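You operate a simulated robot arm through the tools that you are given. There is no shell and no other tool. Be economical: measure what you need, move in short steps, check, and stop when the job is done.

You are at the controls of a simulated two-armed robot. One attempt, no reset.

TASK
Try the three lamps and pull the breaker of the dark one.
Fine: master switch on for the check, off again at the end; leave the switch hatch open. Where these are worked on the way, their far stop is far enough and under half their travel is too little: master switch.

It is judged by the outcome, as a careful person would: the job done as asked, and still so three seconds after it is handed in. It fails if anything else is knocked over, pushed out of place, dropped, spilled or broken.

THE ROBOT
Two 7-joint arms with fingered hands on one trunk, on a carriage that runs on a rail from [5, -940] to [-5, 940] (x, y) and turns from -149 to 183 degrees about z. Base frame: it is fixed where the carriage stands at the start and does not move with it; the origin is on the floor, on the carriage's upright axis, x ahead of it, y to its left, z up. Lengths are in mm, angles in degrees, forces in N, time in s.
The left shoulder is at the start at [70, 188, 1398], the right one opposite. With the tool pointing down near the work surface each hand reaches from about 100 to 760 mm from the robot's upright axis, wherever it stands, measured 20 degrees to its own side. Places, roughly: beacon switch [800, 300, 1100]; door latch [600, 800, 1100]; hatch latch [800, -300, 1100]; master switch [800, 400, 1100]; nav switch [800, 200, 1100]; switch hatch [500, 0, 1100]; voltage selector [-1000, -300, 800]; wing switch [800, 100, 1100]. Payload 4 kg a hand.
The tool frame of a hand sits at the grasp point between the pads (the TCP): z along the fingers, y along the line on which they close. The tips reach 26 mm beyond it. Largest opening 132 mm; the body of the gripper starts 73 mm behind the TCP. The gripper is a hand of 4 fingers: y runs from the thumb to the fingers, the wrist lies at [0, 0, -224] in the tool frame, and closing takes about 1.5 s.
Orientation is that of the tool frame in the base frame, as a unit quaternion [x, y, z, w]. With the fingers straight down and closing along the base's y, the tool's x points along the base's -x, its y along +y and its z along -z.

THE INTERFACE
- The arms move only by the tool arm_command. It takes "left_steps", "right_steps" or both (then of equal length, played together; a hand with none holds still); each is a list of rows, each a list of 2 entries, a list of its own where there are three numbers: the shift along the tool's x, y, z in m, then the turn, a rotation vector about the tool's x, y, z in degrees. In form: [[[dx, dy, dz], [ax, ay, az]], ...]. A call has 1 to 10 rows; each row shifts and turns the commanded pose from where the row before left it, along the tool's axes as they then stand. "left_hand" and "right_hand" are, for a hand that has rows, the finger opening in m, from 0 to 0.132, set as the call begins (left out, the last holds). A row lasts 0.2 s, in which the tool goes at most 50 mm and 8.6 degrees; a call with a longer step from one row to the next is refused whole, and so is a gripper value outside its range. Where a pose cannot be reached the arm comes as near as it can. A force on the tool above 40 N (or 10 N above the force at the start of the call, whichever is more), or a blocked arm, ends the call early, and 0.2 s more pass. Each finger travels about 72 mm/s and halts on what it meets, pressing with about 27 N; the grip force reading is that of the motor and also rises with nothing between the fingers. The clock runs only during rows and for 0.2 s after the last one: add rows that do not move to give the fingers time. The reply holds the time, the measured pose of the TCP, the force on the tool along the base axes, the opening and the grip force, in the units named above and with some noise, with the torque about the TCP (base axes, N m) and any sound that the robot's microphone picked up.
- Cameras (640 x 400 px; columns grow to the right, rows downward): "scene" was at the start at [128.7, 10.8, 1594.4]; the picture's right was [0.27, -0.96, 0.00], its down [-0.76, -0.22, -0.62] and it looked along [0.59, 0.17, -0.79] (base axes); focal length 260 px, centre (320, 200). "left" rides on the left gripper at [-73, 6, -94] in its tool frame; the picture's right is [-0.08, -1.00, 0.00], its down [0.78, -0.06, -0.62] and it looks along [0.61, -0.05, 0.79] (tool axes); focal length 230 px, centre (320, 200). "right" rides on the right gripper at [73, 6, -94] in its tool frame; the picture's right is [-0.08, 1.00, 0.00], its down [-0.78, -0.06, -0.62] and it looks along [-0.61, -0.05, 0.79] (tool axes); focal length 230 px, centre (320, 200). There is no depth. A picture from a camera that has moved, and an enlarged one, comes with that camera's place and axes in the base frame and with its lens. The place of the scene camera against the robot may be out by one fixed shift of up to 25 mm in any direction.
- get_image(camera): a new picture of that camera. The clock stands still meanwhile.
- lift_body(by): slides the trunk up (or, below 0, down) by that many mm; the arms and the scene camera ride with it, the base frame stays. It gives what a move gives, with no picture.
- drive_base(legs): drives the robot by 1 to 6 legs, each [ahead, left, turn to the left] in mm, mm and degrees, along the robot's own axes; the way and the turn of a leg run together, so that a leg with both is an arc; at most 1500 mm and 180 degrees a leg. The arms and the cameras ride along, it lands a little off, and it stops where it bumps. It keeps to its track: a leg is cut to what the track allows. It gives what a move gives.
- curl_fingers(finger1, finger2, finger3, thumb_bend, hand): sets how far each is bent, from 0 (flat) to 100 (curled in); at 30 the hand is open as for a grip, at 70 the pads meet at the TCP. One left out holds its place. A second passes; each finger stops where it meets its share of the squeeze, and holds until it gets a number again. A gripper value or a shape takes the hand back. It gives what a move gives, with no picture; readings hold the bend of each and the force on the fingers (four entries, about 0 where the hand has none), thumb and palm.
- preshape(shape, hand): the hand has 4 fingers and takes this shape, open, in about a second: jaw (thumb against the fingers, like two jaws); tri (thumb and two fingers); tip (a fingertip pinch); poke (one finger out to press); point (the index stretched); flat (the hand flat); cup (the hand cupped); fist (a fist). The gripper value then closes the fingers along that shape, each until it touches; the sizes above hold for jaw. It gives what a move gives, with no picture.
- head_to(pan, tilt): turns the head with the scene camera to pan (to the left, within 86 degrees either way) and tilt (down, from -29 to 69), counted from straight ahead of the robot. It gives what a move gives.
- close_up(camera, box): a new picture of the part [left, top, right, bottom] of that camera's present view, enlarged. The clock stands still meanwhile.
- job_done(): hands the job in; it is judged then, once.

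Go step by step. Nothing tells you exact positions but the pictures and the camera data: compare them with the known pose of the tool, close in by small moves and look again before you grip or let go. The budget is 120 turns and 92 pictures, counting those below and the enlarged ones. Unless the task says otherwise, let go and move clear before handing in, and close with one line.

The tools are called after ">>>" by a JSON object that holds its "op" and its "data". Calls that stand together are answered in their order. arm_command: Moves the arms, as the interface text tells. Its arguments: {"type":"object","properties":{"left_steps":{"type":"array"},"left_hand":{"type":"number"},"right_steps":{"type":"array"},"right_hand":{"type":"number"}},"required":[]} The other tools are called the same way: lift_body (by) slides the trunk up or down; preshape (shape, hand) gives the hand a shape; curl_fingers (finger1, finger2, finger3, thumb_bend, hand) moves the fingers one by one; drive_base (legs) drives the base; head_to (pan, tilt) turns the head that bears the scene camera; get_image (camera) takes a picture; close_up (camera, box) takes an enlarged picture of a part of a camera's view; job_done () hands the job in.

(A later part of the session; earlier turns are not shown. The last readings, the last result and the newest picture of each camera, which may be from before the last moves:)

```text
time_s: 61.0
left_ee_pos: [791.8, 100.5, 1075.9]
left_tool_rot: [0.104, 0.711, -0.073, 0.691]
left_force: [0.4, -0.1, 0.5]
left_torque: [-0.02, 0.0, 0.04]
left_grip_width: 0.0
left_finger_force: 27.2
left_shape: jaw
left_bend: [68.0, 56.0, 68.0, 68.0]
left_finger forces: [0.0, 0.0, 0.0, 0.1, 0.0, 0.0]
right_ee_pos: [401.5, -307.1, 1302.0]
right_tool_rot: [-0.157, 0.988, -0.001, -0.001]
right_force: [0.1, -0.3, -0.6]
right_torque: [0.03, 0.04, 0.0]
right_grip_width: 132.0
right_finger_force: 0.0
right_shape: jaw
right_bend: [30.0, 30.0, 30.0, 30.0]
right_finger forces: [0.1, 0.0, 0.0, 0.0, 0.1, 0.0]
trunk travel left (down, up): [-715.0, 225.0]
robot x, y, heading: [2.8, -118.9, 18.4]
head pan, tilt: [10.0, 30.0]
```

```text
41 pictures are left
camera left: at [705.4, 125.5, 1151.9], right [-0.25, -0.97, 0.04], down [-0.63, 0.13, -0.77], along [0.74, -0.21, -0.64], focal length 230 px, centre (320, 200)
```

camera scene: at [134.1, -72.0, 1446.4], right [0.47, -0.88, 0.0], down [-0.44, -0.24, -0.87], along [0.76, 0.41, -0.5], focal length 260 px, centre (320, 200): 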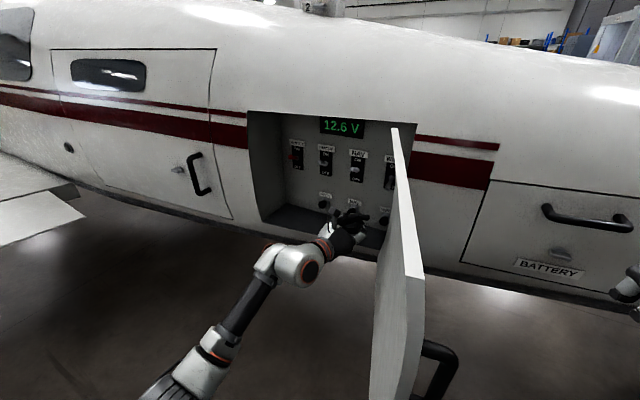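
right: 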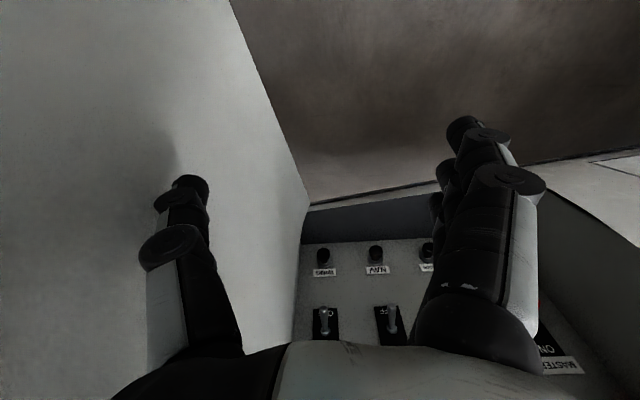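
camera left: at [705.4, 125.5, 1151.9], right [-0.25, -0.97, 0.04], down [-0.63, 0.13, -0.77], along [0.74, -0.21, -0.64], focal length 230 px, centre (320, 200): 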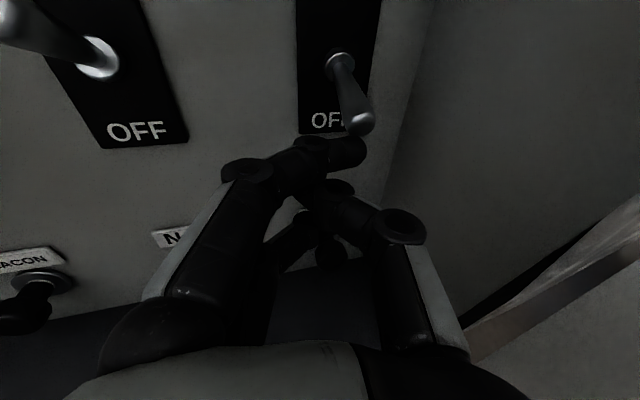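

The lever sits near the fingertip's end, so I shift 8 mm right and lift with the trunk.

>>> {"op": "arm_command", "data": {"left_steps": [[[0, -0.008, 0.002], [0, 0, 0]], [[0, 0, 0], [0, 0, 0]]]}}

>>> {"op": "lift_body", "data": {"by": 45}}

>>> {"op": "get_image", "data": {"camera": "left"}}

```text
time_s: 61.5
left_ee_pos: [793.6, 92.4, 1075.7]
left_tool_rot: [0.105, 0.711, -0.074, 0.691]
left_force: [0.0, 0.4, 0.2]
left_torque: [-0.02, -0.03, -0.04]
left_grip_width: 0.0
left_finger_force: 27.3
left_shape: jaw
left_bend: [68.0, 56.0, 68.0, 68.0]
left_finger forces: [0.0, 0.0, 0.0, 0.0, 0.0, 0.0]
right_ee_pos: [401.7, -307.1, 1301.8]
right_tool_rot: [-0.157, 0.988, 0.0, 0.0]
right_force: [-0.1, 0.4, -0.8]
right_torque: [-0.02, -0.02, -0.01]
right_grip_width: 131.6
right_finger_force: 0.1
right_shape: jaw
right_bend: [30.0, 30.0, 30.0, 30.0]
right_finger forces: [0.0, 0.0, 0.1, 0.1, 0.1, 0.0]
trunk travel left (down, up): [-715.0, 225.0]
robot x, y, heading: [-2.0, -118.6, 18.2]
head pan, tilt: [10.0, 30.0]
```

```text
time_s: 62.4
left_ee_pos: [791.2, 90.9, 1122.4]
left_tool_rot: [0.105, 0.711, -0.074, 0.692]
left_force: [-7.1, 0.6, -4.5]
left_torque: [0.04, -0.17, -0.08]
left_grip_width: 0.0
left_finger_force: 26.2
left_shape: jaw
left_bend: [71.0, 56.0, 68.0, 68.0]
left_finger forces: [7.6, 0.0, 0.1, 0.0, 0.0, 0.0]
right_ee_pos: [400.7, -307.6, 1346.5]
right_tool_rot: [-0.157, 0.988, 0.0, 0.001]
right_force: [-0.2, 0.1, 0.3]
right_torque: [-0.03, -0.04, 0.01]
right_grip_width: 131.8
right_finger_force: 0.0
right_shape: jaw
right_bend: [30.0, 30.0, 30.0, 30.0]
right_finger forces: [0.1, 0.0, 0.0, 0.0, 0.1, 0.0]
trunk travel left (down, up): [-760.0, 180.0]
robot x, y, heading: [-0.1, -119.7, 18.1]
head pan, tilt: [10.0, 30.0]
heard: click
```

```text
40 pictures are left
camera left: at [703.9, 116.9, 1198.2], right [-0.25, -0.97, 0.04], down [-0.63, 0.13, -0.77], along [0.74, -0.21, -0.64], focal length 230 px, centre (320, 200)
```

left: 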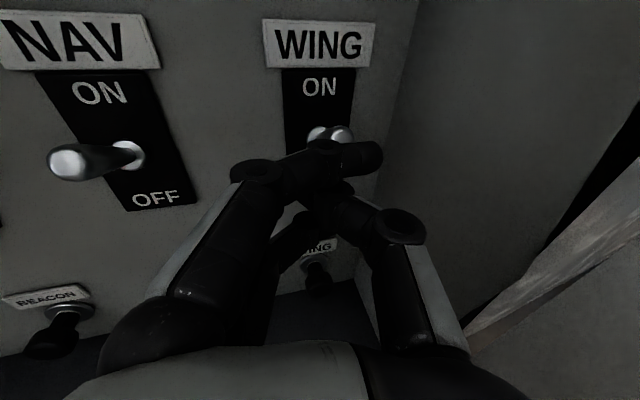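

WING clicked on. I back the hand out and look for the lamps.

>>> {"op": "arm_command", "data": {"left_steps": [[[0, -0.006, -0.028], [0, 0, 0]], [[0, -0.004, -0.028], [0, 0, 0]], [[0, 0, -0.028], [0, 0, 0]], [[0, 0, -0.028], [0, 0, 0]], [[0, 0, 0], [0, 0, 0]]]}}

>>> {"op": "get_image", "data": {"camera": "left"}}

>>> {"op": "head_to", "data": {"pan": -65, "tilt": 5}}

>>> {"op": "get_image", "data": {"camera": "scene"}}

>>> {"op": "head_to", "data": {"pan": 70, "tilt": 10}}

>>> {"op": "get_image", "data": {"camera": "scene"}}

```text
time_s: 63.6
left_ee_pos: [681.0, 108.6, 1124.4]
left_tool_rot: [0.104, 0.712, -0.073, 0.691]
left_force: [-0.2, 0.9, -0.8]
left_torque: [-0.02, 0.0, 0.01]
left_grip_width: 0.0
left_finger_force: 26.7
left_shape: jaw
left_bend: [68.0, 56.0, 68.0, 68.0]
left_finger forces: [0.1, 0.0, 0.1, 0.0, 0.1, 0.1]
right_ee_pos: [402.7, -307.9, 1346.6]
right_tool_rot: [-0.157, 0.988, 0.0, 0.001]
right_force: [-0.6, 0.8, 0.1]
right_torque: [-0.02, 0.05, 0.01]
right_grip_width: 132.1
right_finger_force: 0.0
right_shape: jaw
right_bend: [30.0, 30.0, 30.0, 30.0]
right_finger forces: [0.1, 0.0, 0.1, 0.1, 0.1, 0.0]
trunk travel left (down, up): [-760.0, 180.0]
robot x, y, heading: [0.9, -119.3, 18.3]
head pan, tilt: [10.0, 30.0]
```

```text
39 pictures are left
camera left: at [593.5, 133.0, 1200.3], right [-0.25, -0.97, 0.04], down [-0.63, 0.13, -0.77], along [0.74, -0.21, -0.64], focal length 230 px, centre (320, 200)
```

left: 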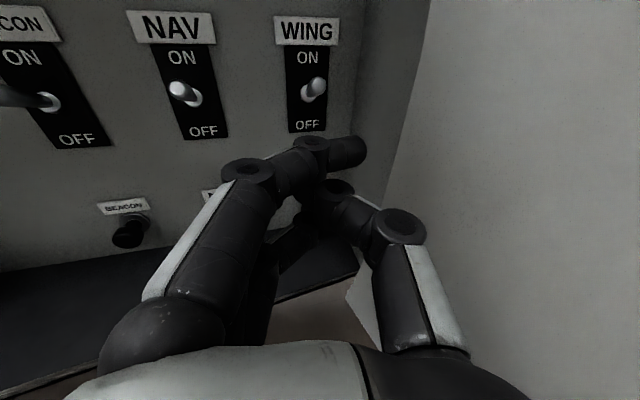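

```text
time_s: 65.1
left_ee_pos: [681.2, 108.7, 1125.1]
left_tool_rot: [0.105, 0.711, -0.074, 0.691]
left_force: [-1.2, 0.1, 0.6]
left_torque: [0.04, 0.0, 0.0]
left_grip_width: 0.0
left_finger_force: 26.9
left_shape: jaw
left_bend: [68.0, 56.0, 68.0, 68.0]
left_finger forces: [0.0, 0.0, 0.0, 0.0, 0.0, 0.1]
right_ee_pos: [403.1, -307.1, 1346.5]
right_tool_rot: [-0.157, 0.988, 0.001, 0.0]
right_force: [0.3, 0.2, 1.2]
right_torque: [0.0, 0.01, 0.0]
right_grip_width: 132.0
right_finger_force: 0.0
right_shape: jaw
right_bend: [30.0, 30.0, 30.0, 30.0]
right_finger forces: [0.0, 0.0, 0.0, 0.0, 0.0, 0.1]
trunk travel left (down, up): [-760.0, 180.0]
robot x, y, heading: [-0.9, -117.9, 18.0]
head pan, tilt: [-65.0, 5.0]
```

```text
38 pictures are left
camera scene: at [117.2, -181.5, 1551.8], right [-0.73, -0.68, 0.0], down [-0.06, 0.06, -1.0], along [0.68, -0.73, -0.09], focal length 260 px, centre (320, 200)
```

scene: 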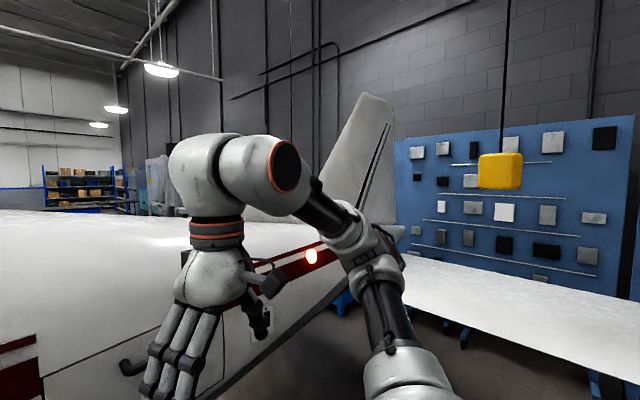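

```text
time_s: 67.3
left_ee_pos: [681.4, 107.4, 1124.7]
left_tool_rot: [0.104, 0.711, -0.074, 0.692]
left_force: [0.6, 0.3, -0.1]
left_torque: [-0.03, -0.01, 0.0]
left_grip_width: 0.0
left_finger_force: 26.3
left_shape: jaw
left_bend: [68.0, 56.0, 68.0, 68.0]
left_finger forces: [0.0, 0.0, 0.1, 0.0, 0.1, 0.0]
right_ee_pos: [401.7, -307.6, 1345.4]
right_tool_rot: [-0.157, 0.988, 0.0, 0.0]
right_force: [0.1, 0.8, -0.4]
right_torque: [0.01, 0.02, 0.0]
right_grip_width: 132.1
right_finger_force: 0.1
right_shape: jaw
right_bend: [30.0, 30.0, 30.0, 30.0]
right_finger forces: [0.0, 0.1, 0.0, 0.0, 0.1, 0.0]
trunk travel left (down, up): [-760.0, 180.0]
robot x, y, heading: [2.2, -119.9, 18.1]
head pan, tilt: [70.0, 10.0]
```

```text
37 pictures are left
camera scene: at [57.5, -21.6, 1543.7], right [1.0, -0.03, 0.0], down [-0.01, -0.17, -0.98], along [0.03, 0.98, -0.17], focal length 260 px, centre (320, 200)
```

scene: 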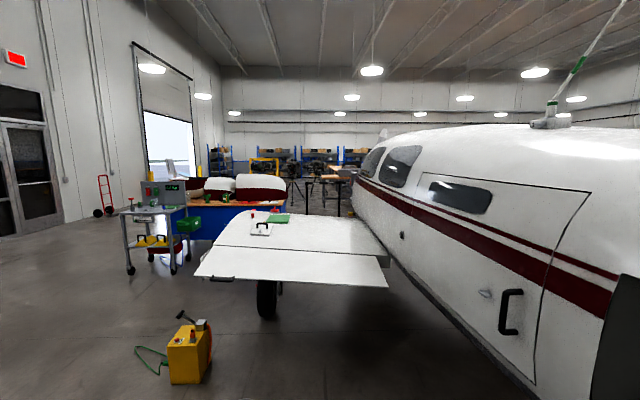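

All four levers are up. I'll zoom in on the wing, the round spot on the fuselage side and the tail to identify the other two lamps.

>>> {"op": "close_up", "data": {"camera": "scene", "box": [180, 190, 420, 340]}}

>>> {"op": "close_up", "data": {"camera": "scene", "box": [340, 120, 500, 260]}}

```text
2.67 times, centred on (300, 265) of scene
camera zoom: at [57.5, -21.6, 1543.7], right [1.0, -0.03, 0.0], down [-0.01, -0.17, -0.98], along [0.03, 0.98, -0.17], focal length 692 px, centre (373, 27)
```

zoom: 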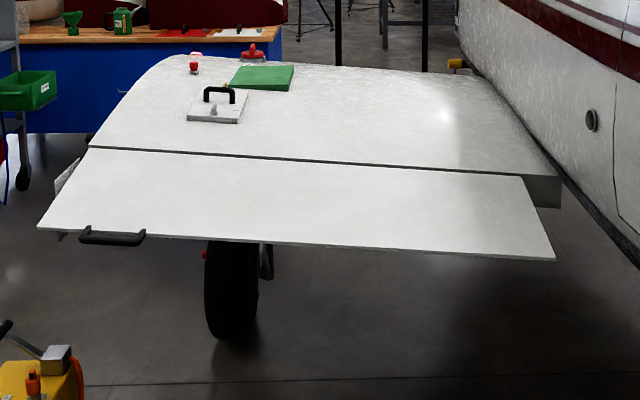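

```text
2.86 times, centred on (420, 190) of scene
camera zoom: at [57.5, -21.6, 1543.7], right [1.0, -0.03, 0.0], down [-0.01, -0.17, -0.98], along [0.03, 0.98, -0.17], focal length 742 px, centre (34, 229)
```

zoom: 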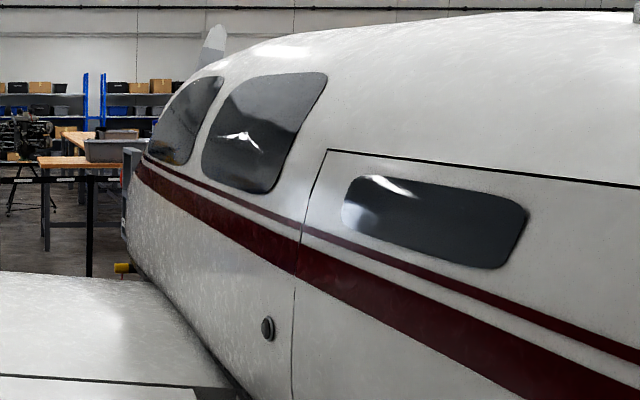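

>>> {"op": "close_up", "data": {"camera": "scene", "box": [240, 200, 290, 232]}}

>>> {"op": "close_up", "data": {"camera": "scene", "box": [388, 222, 420, 246]}}

```text
12.50 times, centred on (265, 216) of scene
camera zoom: at [57.5, -21.6, 1543.7], right [1.0, -0.03, 0.0], down [-0.01, -0.17, -0.98], along [0.03, 0.98, -0.17], focal length 3244 px, centre (1008, 0)
```

zoom: 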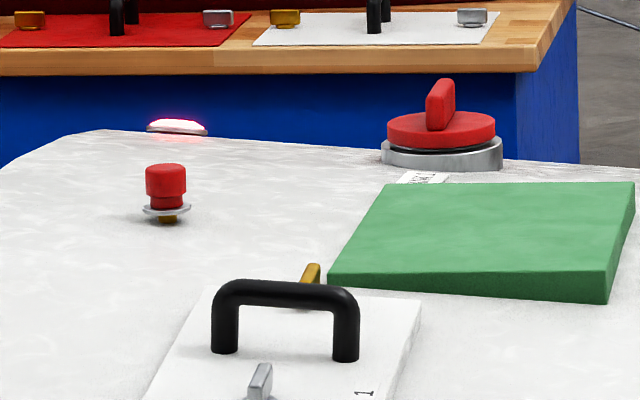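

```text
16.00 times, centred on (404, 234) of scene
camera zoom: at [57.5, -21.6, 1543.7], right [1.0, -0.03, 0.0], down [-0.01, -0.17, -0.98], along [0.03, 0.98, -0.17], focal length 4153 px, centre (-1024, -344)
```

zoom: 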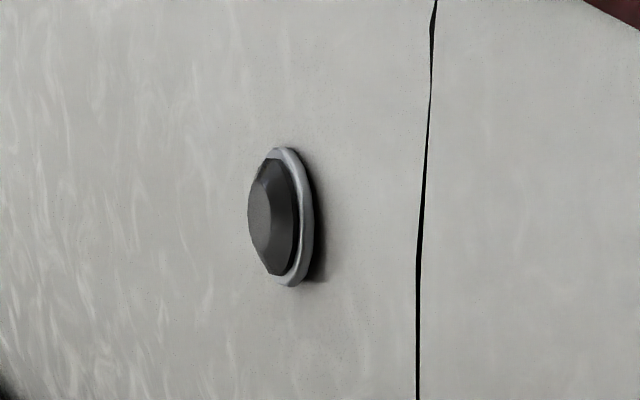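

NAV is lit at the wingtip, BEACON is lit, and the round WING lens on the fuselage is dark. I'll check that WING's switch is really fully on before concluding.

>>> {"op": "head_to", "data": {"pan": 5, "tilt": 30}}

>>> {"op": "close_up", "data": {"camera": "left", "box": [0, 0, 360, 225]}}

>>> {"op": "get_image", "data": {"camera": "scene"}}

```text
time_s: 68.6
left_ee_pos: [680.0, 107.5, 1123.4]
left_tool_rot: [0.104, 0.711, -0.074, 0.691]
left_force: [0.9, -0.6, -0.2]
left_torque: [-0.02, -0.04, 0.01]
left_grip_width: 0.0
left_finger_force: 26.9
left_shape: jaw
left_bend: [68.0, 56.0, 68.0, 68.0]
left_finger forces: [0.0, 0.1, 0.1, 0.0, 0.0, 0.0]
right_ee_pos: [402.8, -307.9, 1345.8]
right_tool_rot: [-0.157, 0.988, 0.0, 0.0]
right_force: [-0.5, -1.2, 0.1]
right_torque: [-0.01, -0.01, 0.02]
right_grip_width: 132.1
right_finger_force: 0.0
right_shape: jaw
right_bend: [30.0, 30.0, 30.0, 30.0]
right_finger forces: [0.0, 0.1, 0.1, 0.1, 0.1, 0.1]
trunk travel left (down, up): [-760.0, 180.0]
robot x, y, heading: [5.1, -115.7, 18.0]
head pan, tilt: [5.0, 30.0]
```

```text
1.78 times, centred on (180, 112) of left
camera zoom: at [593.3, 133.2, 1200.5], right [-0.25, -0.97, 0.04], down [-0.63, 0.13, -0.77], along [0.74, -0.21, -0.64], focal length 409 px, centre (569, 356)
```

zoom: 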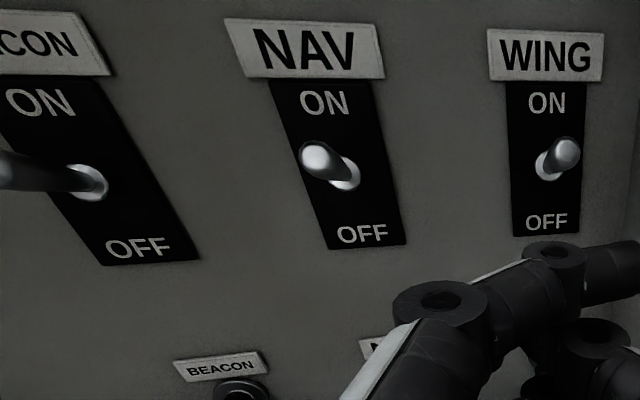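

```text
31 pictures are left
camera scene: at [137.6, -78.9, 1511.4], right [0.39, -0.92, 0.0], down [-0.46, -0.2, -0.87], along [0.8, 0.34, -0.5], focal length 260 px, centre (320, 200)
```

scene: 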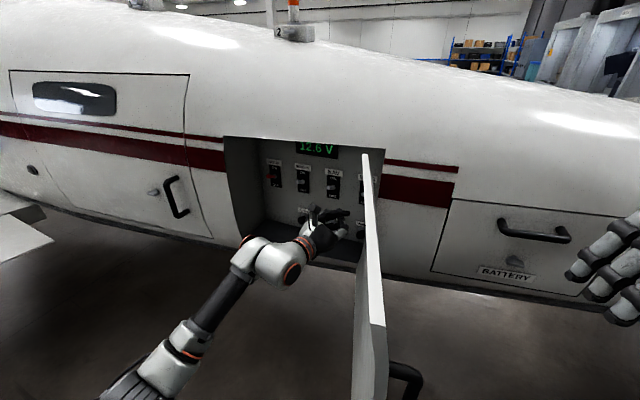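

WING's switch is on with its lamp dark, so the WING breaker is the one to pull. I back off, lower the trunk to breaker height and yaw the hand further right so the thumb clears the right wall.

>>> {"op": "arm_command", "data": {"left_steps": [[[0, 0.01, -0.03], [0, 0, 0]], [[0, 0.01, -0.02], [5, 0, 0]], [[0, 0.01, 0], [5, 0, 0]], [[0, 0.01, 0], [5, 0, 0]], [[0, 0, 0], [0, 0, 0]], [[0, 0, 0], [0, 0, 0]]], "left_hand": 0.055}}

>>> {"op": "lift_body", "data": {"by": -120}}

>>> {"op": "get_image", "data": {"camera": "left"}}

```text
time_s: 70.0
left_ee_pos: [644.5, 150.2, 1129.2]
left_tool_rot: [0.188, 0.695, -0.16, 0.675]
left_force: [0.1, 0.5, 0.2]
left_torque: [0.02, 0.01, 0.01]
left_grip_width: 55.1
left_finger_force: 0.0
left_shape: jaw
left_bend: [73.0, 73.0, 73.0, 70.0]
left_finger forces: [0.0, 0.0, 0.0, 0.0, 0.0, 0.1]
left hand out of reach, approached as far as the arm can: row 4
right_ee_pos: [402.8, -307.3, 1346.2]
right_tool_rot: [-0.157, 0.988, 0.0, 0.0]
right_force: [0.5, 0.5, 0.6]
right_torque: [0.0, -0.01, -0.01]
right_grip_width: 131.8
right_finger_force: 0.1
right_shape: jaw
right_bend: [30.0, 30.0, 30.0, 30.0]
right_finger forces: [0.0, 0.1, 0.1, 0.1, 0.0, 0.1]
trunk travel left (down, up): [-760.0, 180.0]
robot x, y, heading: [-1.6, -118.9, 17.9]
head pan, tilt: [5.0, 30.0]
```

```text
time_s: 71.5
left_ee_pos: [645.9, 149.2, 1010.6]
left_tool_rot: [0.188, 0.696, -0.159, 0.675]
left_force: [0.5, -0.3, -0.7]
left_torque: [0.01, -0.02, -0.03]
left_grip_width: 55.0
left_finger_force: 0.0
left_shape: jaw
left_bend: [73.0, 73.0, 73.0, 70.0]
left_finger forces: [0.0, 0.1, 0.0, 0.0, 0.0, 0.2]
right_ee_pos: [401.7, -306.7, 1226.1]
right_tool_rot: [-0.157, 0.988, 0.001, 0.0]
right_force: [-0.3, -1.1, 1.0]
right_torque: [-0.01, -0.01, 0.02]
right_grip_width: 132.0
right_finger_force: 0.0
right_shape: jaw
right_bend: [30.0, 30.0, 30.0, 30.0]
right_finger forces: [0.1, 0.1, 0.0, 0.0, 0.1, 0.0]
trunk travel left (down, up): [-640.0, 300.0]
robot x, y, heading: [-0.1, -120.6, 18.0]
head pan, tilt: [5.0, 30.0]
```

```text
30 pictures are left
camera left: at [567.5, 195.0, 1085.1], right [-0.48, -0.88, 0.05], down [-0.58, 0.28, -0.76], along [0.66, -0.39, -0.65], focal length 230 px, centre (320, 200)
```

left: 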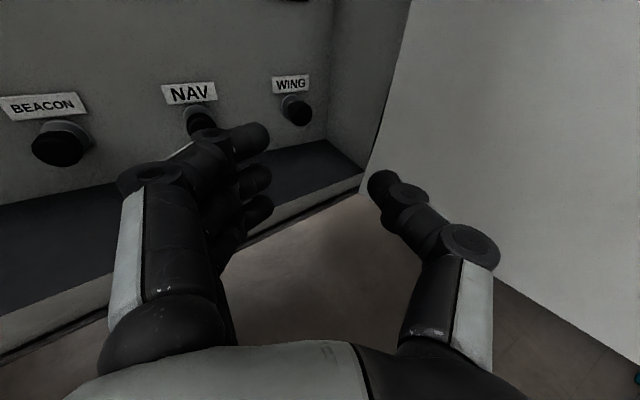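

The wall is ~57 mm from the WING breaker, so the jaw's spread thumb knuckle is tight. I'll see if the fingertip pinch shape is narrower.

>>> {"op": "preshape", "data": {"hand": "left", "shape": "tip"}}

>>> {"op": "arm_command", "data": {"left_steps": [[[0, 0, 0], [0, 0, 0]], [[0, 0, 0], [0, 0, 0]], [[0, 0, 0], [0, 0, 0]], [[0, 0, 0], [0, 0, 0]], [[0, 0, 0], [0, 0, 0]]], "left_hand": 0.042}}

>>> {"op": "get_image", "data": {"camera": "left"}}

```text
time_s: 72.4
left_ee_pos: [645.9, 148.9, 1008.9]
left_tool_rot: [0.19, 0.696, -0.16, 0.674]
left_force: [-0.3, -0.3, 0.5]
left_torque: [0.0, 0.01, -0.03]
left_grip_width: 131.9
left_finger_force: 0.2
left_shape: tip
left_bend: [0.0, 30.0, 0.0, 30.0]
left_finger forces: [0.1, 0.0, 0.0, 0.0, 0.1, 0.1]
right_ee_pos: [401.3, -308.2, 1226.9]
right_tool_rot: [-0.158, 0.987, 0.0, 0.0]
right_force: [-0.7, 0.8, -0.1]
right_torque: [-0.03, -0.02, 0.0]
right_grip_width: 132.1
right_finger_force: 0.1
right_shape: jaw
right_bend: [30.0, 30.0, 30.0, 30.0]
right_finger forces: [0.0, 0.0, 0.1, 0.1, 0.0, 0.1]
trunk travel left (down, up): [-640.0, 300.0]
robot x, y, heading: [2.5, -124.9, 18.1]
head pan, tilt: [5.0, 30.0]
```

```text
time_s: 73.6
left_ee_pos: [647.4, 147.5, 1009.0]
left_tool_rot: [0.189, 0.696, -0.16, 0.674]
left_force: [0.4, -0.2, 0.5]
left_torque: [0.02, 0.01, 0.01]
left_grip_width: 42.6
left_finger_force: 0.0
left_shape: tip
left_bend: [0.0, 73.0, 0.0, 70.0]
left_finger forces: [0.1, 0.1, 0.1, 0.0, 0.0, 0.0]
right_ee_pos: [401.8, -308.2, 1226.6]
right_tool_rot: [-0.157, 0.988, 0.0, 0.001]
right_force: [-0.6, -0.1, -0.7]
right_torque: [-0.02, 0.0, 0.0]
right_grip_width: 131.6
right_finger_force: 0.0
right_shape: jaw
right_bend: [30.0, 30.0, 30.0, 30.0]
right_finger forces: [0.0, 0.0, 0.1, 0.0, 0.1, 0.1]
trunk travel left (down, up): [-640.0, 300.0]
robot x, y, heading: [0.4, -120.5, 18.2]
head pan, tilt: [5.0, 30.0]
```

```text
29 pictures are left
camera left: at [567.6, 195.0, 1084.9], right [-0.48, -0.88, 0.05], down [-0.58, 0.28, -0.76], along [0.66, -0.39, -0.65], focal length 230 px, centre (320, 200)
```

left: 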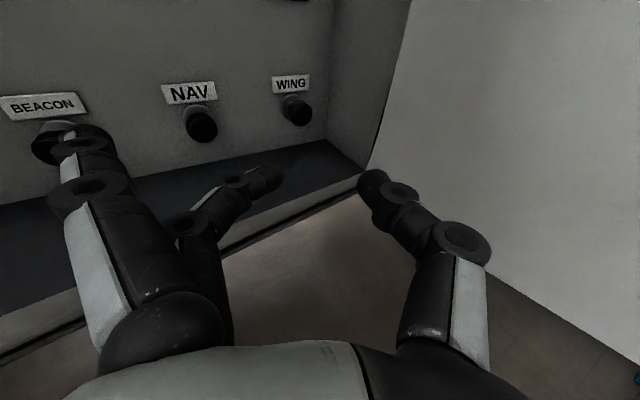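

The tip shape spreads the other fingers. Instead I'll bend the thumb nearly to its gripping place and keep the fingers more open, using per-finger control.

>>> {"op": "curl_fingers", "data": {"hand": "left", "finger1": 48, "finger2": 48, "finger3": 48, "thumb_bend": 62}}

>>> {"op": "get_image", "data": {"camera": "left"}}

```text
time_s: 74.6
left_ee_pos: [646.1, 150.6, 1008.3]
left_tool_rot: [0.189, 0.696, -0.16, 0.674]
left_force: [0.3, 0.5, -0.4]
left_torque: [0.01, 0.01, -0.01]
left_grip_width: 55.3
left_finger_force: 0.1
left_shape: fingers
left_bend: [48.0, 48.0, 48.0, 62.0]
left_finger forces: [0.1, 0.1, 0.0, 0.1, 0.0, 0.0]
right_ee_pos: [401.1, -307.3, 1227.3]
right_tool_rot: [-0.157, 0.988, -0.001, 0.0]
right_force: [-0.2, 0.5, 0.4]
right_torque: [0.02, 0.01, -0.02]
right_grip_width: 132.0
right_finger_force: 0.1
right_shape: jaw
right_bend: [30.0, 30.0, 30.0, 30.0]
right_finger forces: [0.0, 0.0, 0.1, 0.0, 0.0, 0.0]
trunk travel left (down, up): [-640.0, 300.0]
robot x, y, heading: [-2.6, -120.0, 18.1]
head pan, tilt: [5.0, 30.0]
```

```text
28 pictures are left
camera left: at [567.6, 195.0, 1084.9], right [-0.48, -0.88, 0.05], down [-0.58, 0.28, -0.76], along [0.66, -0.39, -0.65], focal length 230 px, centre (320, 200)
```

left: 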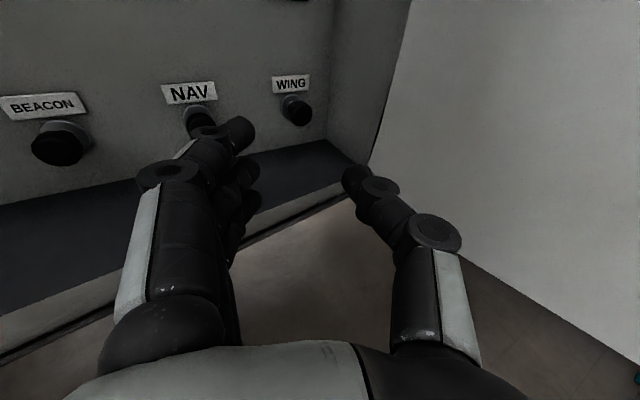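

The thumb is now tucked in, with the fingers open. I approach the WING breaker in two stages.

>>> {"op": "arm_command", "data": {"left_steps": [[[0.0015, 0.006, 0.036], [0, 0, 0]], [[0.0015, 0.006, 0.036], [0, 0, 0]], [[0.0015, 0.006, 0.036], [0, 0, 0]], [[0, 0, 0], [0, 0, 0]]]}}

>>> {"op": "get_image", "data": {"camera": "left"}}

```text
time_s: 75.6
left_ee_pos: [750.4, 114.8, 1001.8]
left_tool_rot: [0.188, 0.695, -0.159, 0.675]
left_force: [0.0, 0.3, -0.4]
left_torque: [0.02, 0.0, -0.02]
left_grip_width: 55.3
left_finger_force: 0.0
left_shape: fingers
left_bend: [48.0, 48.0, 48.0, 62.0]
left_finger forces: [0.0, 0.1, 0.0, 0.1, 0.0, 0.0]
right_ee_pos: [402.5, -307.4, 1226.8]
right_tool_rot: [-0.157, 0.988, 0.0, 0.0]
right_force: [-0.4, -0.8, 0.0]
right_torque: [0.02, -0.04, 0.03]
right_grip_width: 132.0
right_finger_force: 0.1
right_shape: jaw
right_bend: [30.0, 30.0, 30.0, 30.0]
right_finger forces: [0.0, 0.1, 0.0, 0.0, 0.0, 0.0]
trunk travel left (down, up): [-640.0, 300.0]
robot x, y, heading: [3.6, -120.6, 18.2]
head pan, tilt: [5.0, 30.0]
```

```text
27 pictures are left
camera left: at [672.7, 161.4, 1077.9], right [-0.48, -0.88, 0.05], down [-0.58, 0.28, -0.76], along [0.66, -0.39, -0.65], focal length 230 px, centre (320, 200)
```

left: 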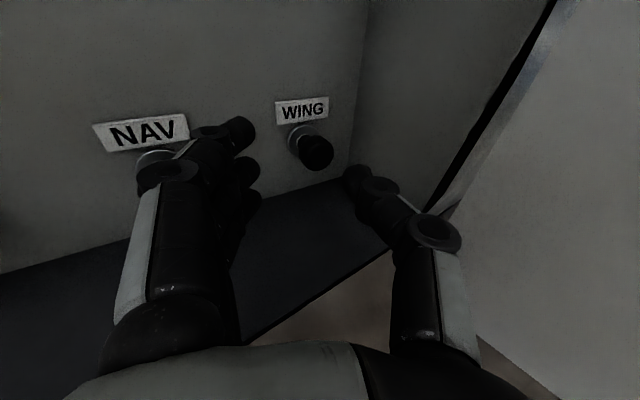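

>>> {"op": "arm_command", "data": {"left_steps": [[[0, 0.002, 0.0163], [0, 0, 0]], [[0, 0.002, 0.0163], [0, 0, 0]], [[0, 0.002, 0.0163], [0, 0, 0]], [[0, 0, 0], [0, 0, 0]]]}}

>>> {"op": "get_image", "data": {"camera": "left"}}

```text
time_s: 76.6
left_ee_pos: [795.7, 95.3, 1000.8]
left_tool_rot: [0.189, 0.696, -0.16, 0.674]
left_force: [-0.1, 0.0, 0.1]
left_torque: [0.0, -0.03, -0.04]
left_grip_width: 55.6
left_finger_force: 0.0
left_shape: fingers
left_bend: [48.0, 48.0, 48.0, 62.0]
left_finger forces: [0.0, 0.0, 0.0, 0.0, 0.1, 0.0]
right_ee_pos: [401.3, -306.4, 1226.9]
right_tool_rot: [-0.157, 0.988, 0.0, 0.0]
right_force: [0.7, 0.3, 0.9]
right_torque: [-0.02, -0.03, 0.0]
right_grip_width: 132.1
right_finger_force: 0.1
right_shape: jaw
right_bend: [30.0, 30.0, 30.0, 30.0]
right_finger forces: [0.0, 0.1, 0.1, 0.1, 0.0, 0.0]
trunk travel left (down, up): [-640.0, 300.0]
robot x, y, heading: [3.5, -120.1, 18.1]
head pan, tilt: [5.0, 30.0]
```

```text
26 pictures are left
camera left: at [717.8, 142.3, 1076.1], right [-0.48, -0.88, 0.05], down [-0.58, 0.28, -0.76], along [0.66, -0.39, -0.65], focal length 230 px, centre (320, 200)
```

left: 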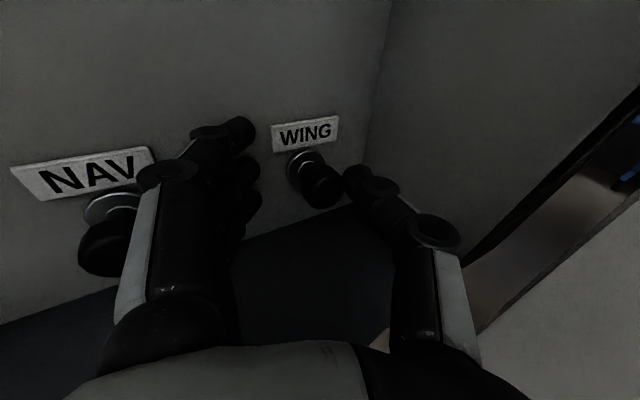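

The knob is between thumb and fingers. Closing now.

>>> {"op": "curl_fingers", "data": {"hand": "left", "finger1": 80, "finger2": 80, "finger3": 80, "thumb_bend": 75}}

>>> {"op": "get_image", "data": {"camera": "left"}}

```text
time_s: 77.6
left_ee_pos: [794.7, 98.7, 999.8]
left_tool_rot: [0.187, 0.696, -0.159, 0.675]
left_force: [-5.7, 9.4, -2.1]
left_torque: [0.22, 0.02, 0.06]
left_grip_width: 10.1
left_finger_force: 12.4
left_shape: fingers
left_bend: [80.0, 73.0, 76.0, 74.0]
left_finger forces: [0.0, 0.1, 11.2, 0.0, 13.1, 0.0]
right_ee_pos: [400.8, -305.8, 1226.5]
right_tool_rot: [-0.157, 0.988, -0.002, 0.001]
right_force: [0.5, 0.0, -0.2]
right_torque: [0.01, 0.01, -0.01]
right_grip_width: 132.0
right_finger_force: 0.0
right_shape: jaw
right_bend: [30.0, 30.0, 30.0, 30.0]
right_finger forces: [0.0, 0.0, 0.0, 0.0, 0.0, 0.0]
trunk travel left (down, up): [-640.0, 300.0]
robot x, y, heading: [0.7, -118.5, 18.4]
head pan, tilt: [5.0, 30.0]
```

```text
25 pictures are left
camera left: at [717.5, 144.6, 1075.6], right [-0.47, -0.88, 0.05], down [-0.59, 0.28, -0.76], along [0.66, -0.39, -0.65], focal length 230 px, centre (320, 200)
```

left: 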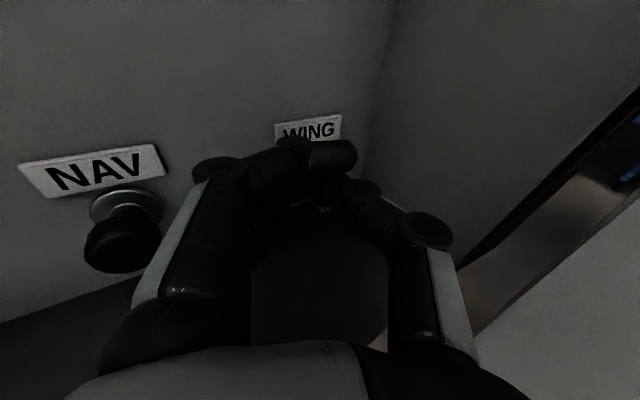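

There is a grip between thumb and fingers. I pull straight out along −x.

>>> {"op": "arm_command", "data": {"left_steps": [[[0, -0.0048, -0.0088], [0, 0, 0]], [[0, -0.0048, -0.0088], [0, 0, 0]], [[0, -0.0048, -0.0088], [0, 0, 0]], [[0, 0, 0], [0, 0, 0]]]}}

>>> {"op": "get_image", "data": {"camera": "left"}}

```text
time_s: 78.6
left_ee_pos: [765.3, 95.3, 1001.2]
left_tool_rot: [0.19, 0.695, -0.161, 0.675]
left_force: [-0.6, 0.2, 0.2]
left_torque: [-0.01, 0.02, 0.01]
left_grip_width: 9.8
left_finger_force: 0.0
left_shape: fingers
left_bend: [80.0, 73.0, 79.0, 74.0]
left_finger forces: [0.1, 0.0, 0.0, 0.1, 0.0, 0.0]
right_ee_pos: [401.8, -307.7, 1226.6]
right_tool_rot: [-0.158, 0.988, 0.0, 0.001]
right_force: [0.4, 0.1, 0.3]
right_torque: [0.04, 0.0, 0.01]
right_grip_width: 131.8
right_finger_force: 0.0
right_shape: jaw
right_bend: [30.0, 30.0, 30.0, 30.0]
right_finger forces: [0.1, 0.1, 0.0, 0.1, 0.1, 0.1]
trunk travel left (down, up): [-640.0, 300.0]
robot x, y, heading: [1.8, -117.6, 18.3]
head pan, tilt: [5.0, 30.0]
```

```text
24 pictures are left
camera left: at [687.2, 141.0, 1076.5], right [-0.48, -0.88, 0.04], down [-0.58, 0.28, -0.76], along [0.66, -0.39, -0.65], focal length 230 px, centre (320, 200)
```

left: 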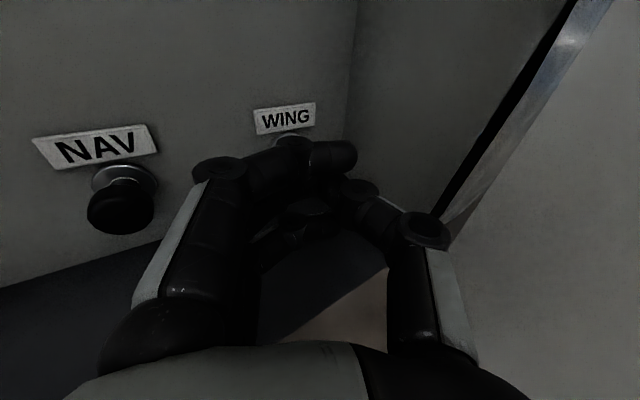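

The grip slipped off the front of the knob without a click. I reopen, yaw a little less and go deeper so the pads sit on the knob's sides.

>>> {"op": "curl_fingers", "data": {"hand": "left", "finger1": 48, "finger2": 48, "finger3": 48, "thumb_bend": 61}}

>>> {"op": "arm_command", "data": {"left_steps": [[[0, 0, 0], [-7, 0, 0]], [[0, 0, 0], [0, 0, 0]]]}}

>>> {"op": "get_image", "data": {"camera": "left"}}

```text
time_s: 79.6
left_ee_pos: [766.1, 95.3, 1000.8]
left_tool_rot: [0.19, 0.695, -0.161, 0.674]
left_force: [0.0, -0.3, -0.3]
left_torque: [-0.04, 0.02, -0.01]
left_grip_width: 55.7
left_finger_force: 0.0
left_shape: fingers
left_bend: [48.0, 48.0, 48.0, 61.0]
left_finger forces: [0.1, 0.1, 0.0, 0.0, 0.1, 0.0]
right_ee_pos: [402.0, -307.4, 1225.8]
right_tool_rot: [-0.157, 0.988, 0.0, 0.0]
right_force: [0.7, -0.3, -0.1]
right_torque: [0.01, -0.01, 0.01]
right_grip_width: 131.8
right_finger_force: 0.1
right_shape: jaw
right_bend: [30.0, 30.0, 30.0, 30.0]
right_finger forces: [0.0, 0.0, 0.1, 0.1, 0.1, 0.0]
trunk travel left (down, up): [-640.0, 300.0]
robot x, y, heading: [0.1, -121.0, 18.1]
head pan, tilt: [5.0, 30.0]
```

```text
time_s: 80.2
left_ee_pos: [766.6, 90.2, 1000.3]
left_tool_rot: [0.158, 0.701, -0.127, 0.684]
left_force: [2.6, 7.2, -1.8]
left_torque: [0.07, -0.04, -0.32]
left_grip_width: 53.2
left_finger_force: 4.3
left_shape: fingers
left_bend: [48.0, 48.0, 48.0, 61.0]
left_finger forces: [0.0, 0.1, 0.1, 0.1, 7.8, 0.0]
left hand out of reach, approached as far as the arm can: row 1
right_ee_pos: [402.5, -306.6, 1226.9]
right_tool_rot: [-0.157, 0.988, 0.0, 0.001]
right_force: [0.5, 0.8, 1.2]
right_torque: [0.0, 0.0, 0.02]
right_grip_width: 132.0
right_finger_force: 0.0
right_shape: jaw
right_bend: [30.0, 30.0, 30.0, 30.0]
right_finger forces: [0.1, 0.0, 0.0, 0.0, 0.0, 0.0]
trunk travel left (down, up): [-640.0, 300.0]
robot x, y, heading: [-1.9, -119.1, 17.9]
head pan, tilt: [5.0, 30.0]
```

```text
23 pictures are left
camera left: at [683.6, 127.7, 1076.2], right [-0.39, -0.92, 0.04], down [-0.6, 0.22, -0.77], along [0.69, -0.33, -0.64], focal length 230 px, centre (320, 200)
```

left: 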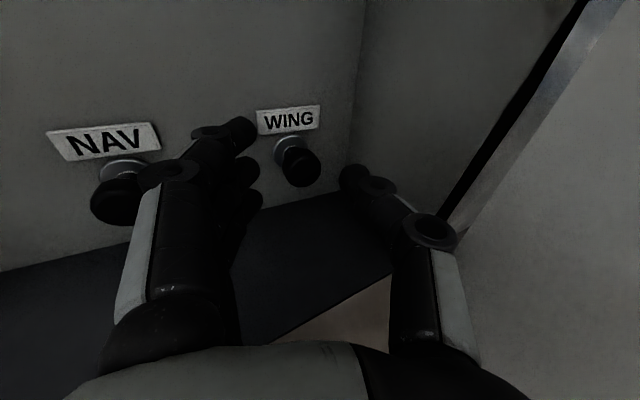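

The thumb brushed the right wall. I shift left and then go in deeper around the knob.

>>> {"op": "arm_command", "data": {"left_steps": [[[0, 0.01, 0.0], [0, 0, 0]], [[0, 0.004, 0.012], [0, 0, 0]], [[0, 0.004, 0.012], [0, 0, 0]], [[0, 0.001, 0.008], [0, 0, 0]], [[0, 0, 0], [0, 0, 0]]]}}

>>> {"op": "get_image", "data": {"camera": "left"}}

```text
time_s: 81.4
left_ee_pos: [802.2, 93.5, 1002.6]
left_tool_rot: [0.147, 0.704, -0.117, 0.685]
left_force: [-2.5, 0.6, 0.1]
left_torque: [0.02, -0.07, 0.06]
left_grip_width: 55.2
left_finger_force: 1.2
left_shape: fingers
left_bend: [49.0, 48.0, 48.0, 61.0]
left_finger forces: [1.9, 0.4, 0.1, 0.0, 0.1, 0.0]
right_ee_pos: [401.6, -308.2, 1225.6]
right_tool_rot: [-0.158, 0.987, 0.0, 0.001]
right_force: [-0.3, 0.4, -0.4]
right_torque: [0.0, 0.03, 0.01]
right_grip_width: 131.8
right_finger_force: 0.0
right_shape: jaw
right_bend: [30.0, 30.0, 30.0, 30.0]
right_finger forces: [0.0, 0.1, 0.0, 0.0, 0.0, 0.0]
trunk travel left (down, up): [-640.0, 300.0]
robot x, y, heading: [-0.7, -121.6, 18.2]
head pan, tilt: [5.0, 30.0]
```

```text
22 pictures are left
camera left: at [717.9, 128.7, 1078.4], right [-0.37, -0.93, 0.04], down [-0.61, 0.21, -0.77], along [0.7, -0.3, -0.64], focal length 230 px, centre (320, 200)
```

left: 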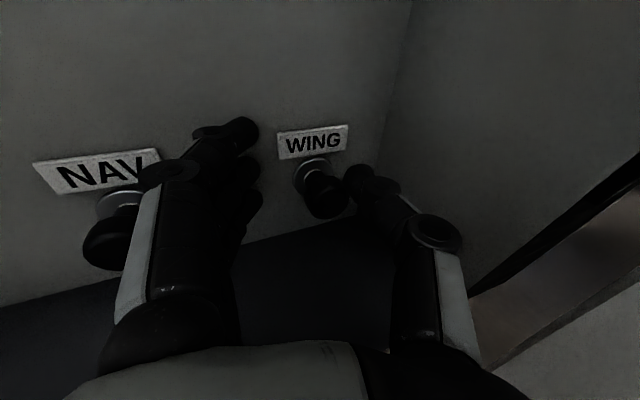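

Fingertips just touch the panel and the knob sits beside the thumb. Closing the fingers against it.

>>> {"op": "curl_fingers", "data": {"hand": "left", "finger1": 70, "finger2": 75, "finger3": 75, "thumb_bend": 68}}

>>> {"op": "close_up", "data": {"camera": "left", "box": [200, 90, 440, 240]}}

```text
time_s: 82.4
left_ee_pos: [801.2, 92.4, 1002.4]
left_tool_rot: [0.147, 0.704, -0.117, 0.685]
left_force: [2.5, 1.7, 6.1]
left_torque: [0.0, -0.18, 0.05]
left_grip_width: 21.2
left_finger_force: 7.7
left_shape: fingers
left_bend: [70.0, 74.0, 72.0, 66.0]
left_finger forces: [0.0, 3.4, 6.1, 0.0, 6.4, 0.0]
right_ee_pos: [402.0, -308.3, 1225.5]
right_tool_rot: [-0.157, 0.988, -0.001, -0.001]
right_force: [0.5, -0.8, -0.4]
right_torque: [0.01, 0.03, -0.01]
right_grip_width: 132.0
right_finger_force: 0.1
right_shape: jaw
right_bend: [30.0, 30.0, 30.0, 30.0]
right_finger forces: [0.1, 0.1, 0.0, 0.0, 0.0, 0.0]
trunk travel left (down, up): [-640.0, 300.0]
robot x, y, heading: [0.1, -118.4, 18.1]
head pan, tilt: [5.0, 30.0]
```

```text
2.67 times, centred on (320, 165) of left
camera zoom: at [718.0, 129.0, 1078.8], right [-0.37, -0.93, 0.04], down [-0.61, 0.21, -0.77], along [0.7, -0.3, -0.64], focal length 614 px, centre (320, 293)
```

zoom: 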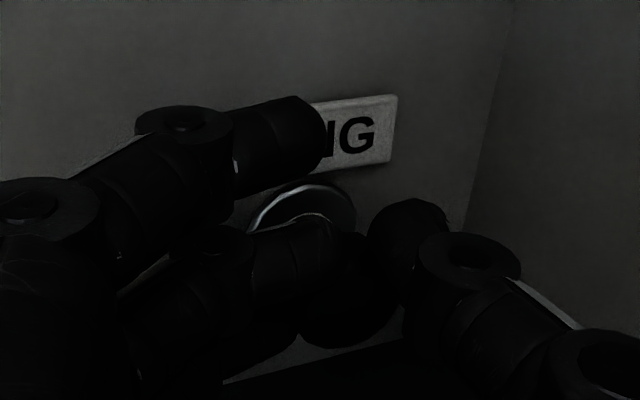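

The middle finger is riding on top of the knob. I'll reopen slightly, lower the hand 12 mm and close again.

>>> {"op": "curl_fingers", "data": {"hand": "left", "finger1": 48, "finger2": 48, "finger3": 48, "thumb_bend": 60}}

>>> {"op": "arm_command", "data": {"left_steps": [[[0.006, 0, 0], [0, 0, 0]], [[0.006, 0, 0], [0, 0, 0]], [[0, 0, 0], [0, 0, 0]]]}}

>>> {"op": "curl_fingers", "data": {"hand": "left", "finger1": 75, "finger2": 85, "finger3": 75, "thumb_bend": 80}}

>>> {"op": "close_up", "data": {"camera": "left", "box": [200, 90, 440, 240]}}

```text
time_s: 83.4
left_ee_pos: [800.9, 93.8, 1003.3]
left_tool_rot: [0.148, 0.704, -0.117, 0.685]
left_force: [-2.2, 0.1, -1.0]
left_torque: [-0.02, -0.03, 0.05]
left_grip_width: 56.4
left_finger_force: 1.2
left_shape: fingers
left_bend: [49.0, 48.0, 48.0, 60.0]
left_finger forces: [1.6, 0.6, 0.0, 0.1, 0.0, 0.0]
right_ee_pos: [401.3, -307.4, 1226.2]
right_tool_rot: [-0.157, 0.988, 0.0, 0.0]
right_force: [-0.3, -0.6, -0.3]
right_torque: [0.01, -0.01, 0.01]
right_grip_width: 131.9
right_finger_force: 0.1
right_shape: jaw
right_bend: [30.0, 30.0, 30.0, 30.0]
right_finger forces: [0.0, 0.1, 0.0, 0.0, 0.0, 0.1]
trunk travel left (down, up): [-640.0, 300.0]
robot x, y, heading: [2.9, -121.2, 17.8]
head pan, tilt: [5.0, 30.0]
```

```text
time_s: 84.2
left_ee_pos: [801.4, 92.7, 991.6]
left_tool_rot: [0.146, 0.703, -0.117, 0.686]
left_force: [-1.4, -2.9, 3.5]
left_torque: [-0.08, -0.12, 0.0]
left_grip_width: 58.9
left_finger_force: 2.4
left_shape: fingers
left_bend: [49.0, 48.0, 48.0, 59.0]
left_finger forces: [1.2, 0.1, 0.0, 0.1, 3.0, 0.0]
right_ee_pos: [400.9, -308.3, 1226.8]
right_tool_rot: [-0.157, 0.988, 0.0, 0.0]
right_force: [-0.1, 0.1, 0.2]
right_torque: [-0.01, 0.01, 0.03]
right_grip_width: 131.9
right_finger_force: 0.0
right_shape: jaw
right_bend: [30.0, 30.0, 30.0, 30.0]
right_finger forces: [0.0, 0.0, 0.1, 0.2, 0.0, 0.1]
trunk travel left (down, up): [-640.0, 300.0]
robot x, y, heading: [0.2, -119.2, 17.8]
head pan, tilt: [5.0, 30.0]
```

```text
time_s: 85.2
left_ee_pos: [802.7, 89.1, 991.4]
left_tool_rot: [0.149, 0.704, -0.116, 0.685]
left_force: [0.4, -19.4, 3.6]
left_torque: [-0.12, -0.05, -0.24]
left_grip_width: 18.0
left_finger_force: 19.1
left_shape: fingers
left_bend: [75.0, 65.0, 73.0, 67.0]
left_finger forces: [0.0, 5.2, 4.7, 0.0, 27.8, 0.0]
right_ee_pos: [401.3, -311.3, 1225.6]
right_tool_rot: [-0.157, 0.988, 0.0, 0.001]
right_force: [0.0, -0.5, 0.8]
right_torque: [0.05, 0.03, 0.01]
right_grip_width: 131.9
right_finger_force: 0.1
right_shape: jaw
right_bend: [30.0, 30.0, 30.0, 30.0]
right_finger forces: [0.1, 0.1, 0.0, 0.0, 0.0, 0.0]
trunk travel left (down, up): [-640.0, 300.0]
robot x, y, heading: [0.8, -121.4, 18.1]
head pan, tilt: [5.0, 30.0]
```

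```text
2.67 times, centred on (320, 165) of left
camera zoom: at [718.3, 125.2, 1066.9], right [-0.37, -0.93, 0.04], down [-0.61, 0.21, -0.76], along [0.7, -0.3, -0.64], focal length 614 px, centre (320, 293)
```

zoom: 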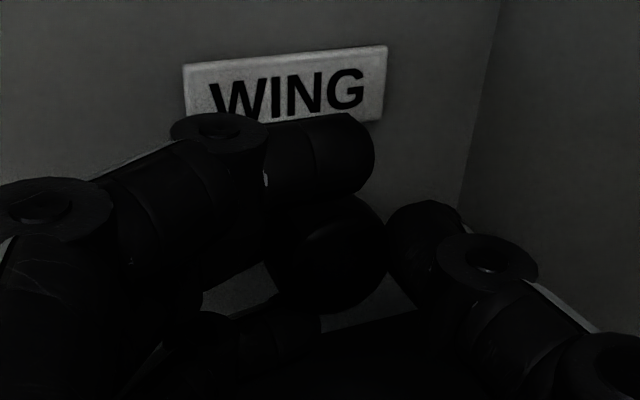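

The knob is now held with thumb and middle finger at good force. Pulling out along −x.

>>> {"op": "arm_command", "data": {"left_steps": [[[0, -0.003, -0.0074], [0, 0, 0]], [[0, -0.003, -0.0074], [0, 0, 0]], [[0, -0.003, -0.0074], [0, 0, 0]], [[0, 0, 0], [0, 0, 0]]]}}

>>> {"op": "close_up", "data": {"camera": "left", "box": [200, 90, 440, 240]}}

```text
time_s: 86.2
left_ee_pos: [778.7, 94.1, 990.3]
left_tool_rot: [0.147, 0.705, -0.116, 0.684]
left_force: [-0.7, 1.5, -0.3]
left_torque: [0.0, 0.0, 0.02]
left_grip_width: 8.4
left_finger_force: 0.0
left_shape: fingers
left_bend: [75.0, 70.0, 75.0, 78.0]
left_finger forces: [0.1, 0.0, 0.0, 0.1, 0.1, 0.0]
right_ee_pos: [401.9, -308.1, 1225.5]
right_tool_rot: [-0.157, 0.988, 0.0, -0.001]
right_force: [0.4, -0.9, -1.0]
right_torque: [0.01, 0.02, -0.02]
right_grip_width: 131.9
right_finger_force: 0.0
right_shape: jaw
right_bend: [30.0, 30.0, 30.0, 30.0]
right_finger forces: [0.1, 0.0, 0.0, 0.0, 0.0, 0.0]
trunk travel left (down, up): [-640.0, 300.0]
robot x, y, heading: [0.9, -121.6, 18.0]
head pan, tilt: [5.0, 30.0]
```

```text
2.67 times, centred on (320, 165) of left
camera zoom: at [693.9, 130.0, 1066.3], right [-0.36, -0.93, 0.04], down [-0.61, 0.21, -0.76], along [0.7, -0.3, -0.64], focal length 614 px, centre (320, 293)
```

zoom: 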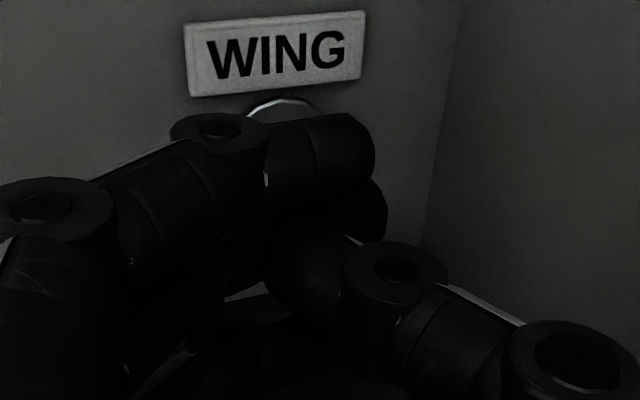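

It slipped again because of the oblique squeeze. A better grasp is with the palm up (thumb above, fingers below) so the side wall doesn't matter; I back out and roll the hand.

>>> {"op": "arm_command", "data": {"left_steps": [[[0, -0.009, -0.028], [0, 0, 0]], [[0, -0.007, -0.028], [0, 0, 0]], [[0, 0, -0.028], [0, 0, 0]], [[0, 0, -0.028], [0, 0, 0]], [[0, 0, -0.02], [0, 0, -8]], [[-0.01, 0, -0.01], [0, 0, -8]], [[-0.01, 0, 0], [0, 0, -8]], [[-0.01, 0, 0], [0, 0, -8]], [[0, 0, 0], [0, 0, -8]], [[0, 0, 0], [0, 0, -8]]]}}

>>> {"op": "arm_command", "data": {"left_steps": [[[0, 0, 0], [0, 0, -8]], [[0, 0, 0], [0, 0, -8]], [[0, 0, 0], [0, 0, -8]], [[0, 0, 0], [0, 0, -8]], [[0, 0, 0], [0, 0, -8]], [[0, 0, 0], [0, 0, 0]]], "left_hand": 0.06}}

>>> {"op": "get_image", "data": {"camera": "left"}}

```text
time_s: 88.4
left_ee_pos: [643.4, 135.6, 1022.7]
left_tool_rot: [-0.152, 0.702, -0.386, 0.578]
left_force: [-0.2, 0.5, -0.6]
left_torque: [-0.02, -0.01, -0.01]
left_grip_width: 8.3
left_finger_force: 0.0
left_shape: fingers
left_bend: [75.0, 70.0, 75.0, 78.0]
left_finger forces: [0.0, 0.0, 0.1, 0.1, 0.0, 0.0]
right_ee_pos: [401.4, -308.0, 1225.9]
right_tool_rot: [-0.157, 0.988, 0.0, 0.0]
right_force: [-1.0, 0.1, 0.9]
right_torque: [0.03, 0.02, 0.01]
right_grip_width: 131.8
right_finger_force: 0.1
right_shape: jaw
right_bend: [30.0, 30.0, 30.0, 30.0]
right_finger forces: [0.0, 0.1, 0.1, 0.0, 0.0, 0.1]
trunk travel left (down, up): [-640.0, 300.0]
robot x, y, heading: [0.6, -115.7, 18.0]
head pan, tilt: [5.0, 30.0]
```

```text
time_s: 89.8
left_ee_pos: [642.8, 136.2, 1022.8]
left_tool_rot: [-0.383, 0.609, -0.561, 0.41]
left_force: [0.7, -0.1, -0.5]
left_torque: [0.01, 0.02, 0.02]
left_grip_width: 59.3
left_finger_force: 0.0
left_shape: tip
left_bend: [0.0, 73.0, 0.0, 70.0]
left_finger forces: [0.1, 0.0, 0.0, 0.0, 0.1, 0.1]
right_ee_pos: [402.1, -308.1, 1225.9]
right_tool_rot: [-0.156, 0.988, 0.0, 0.001]
right_force: [0.3, 0.1, -0.6]
right_torque: [0.0, -0.01, 0.03]
right_grip_width: 131.9
right_finger_force: 0.1
right_shape: jaw
right_bend: [30.0, 30.0, 30.0, 30.0]
right_finger forces: [0.1, 0.1, 0.0, 0.0, 0.1, 0.0]
trunk travel left (down, up): [-640.0, 300.0]
robot x, y, heading: [3.2, -122.4, 18.2]
head pan, tilt: [5.0, 30.0]
```

```text
18 pictures are left
camera left: at [582.7, 238.9, 1025.5], right [0.03, -0.01, 1.0], down [-0.86, -0.51, 0.03], along [0.51, -0.86, -0.02], focal length 230 px, centre (320, 200)
```

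left: 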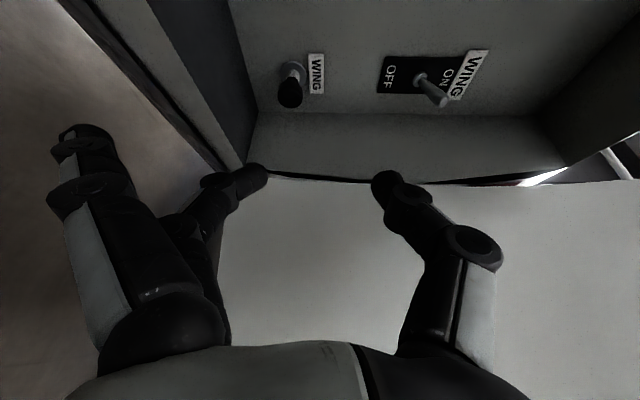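

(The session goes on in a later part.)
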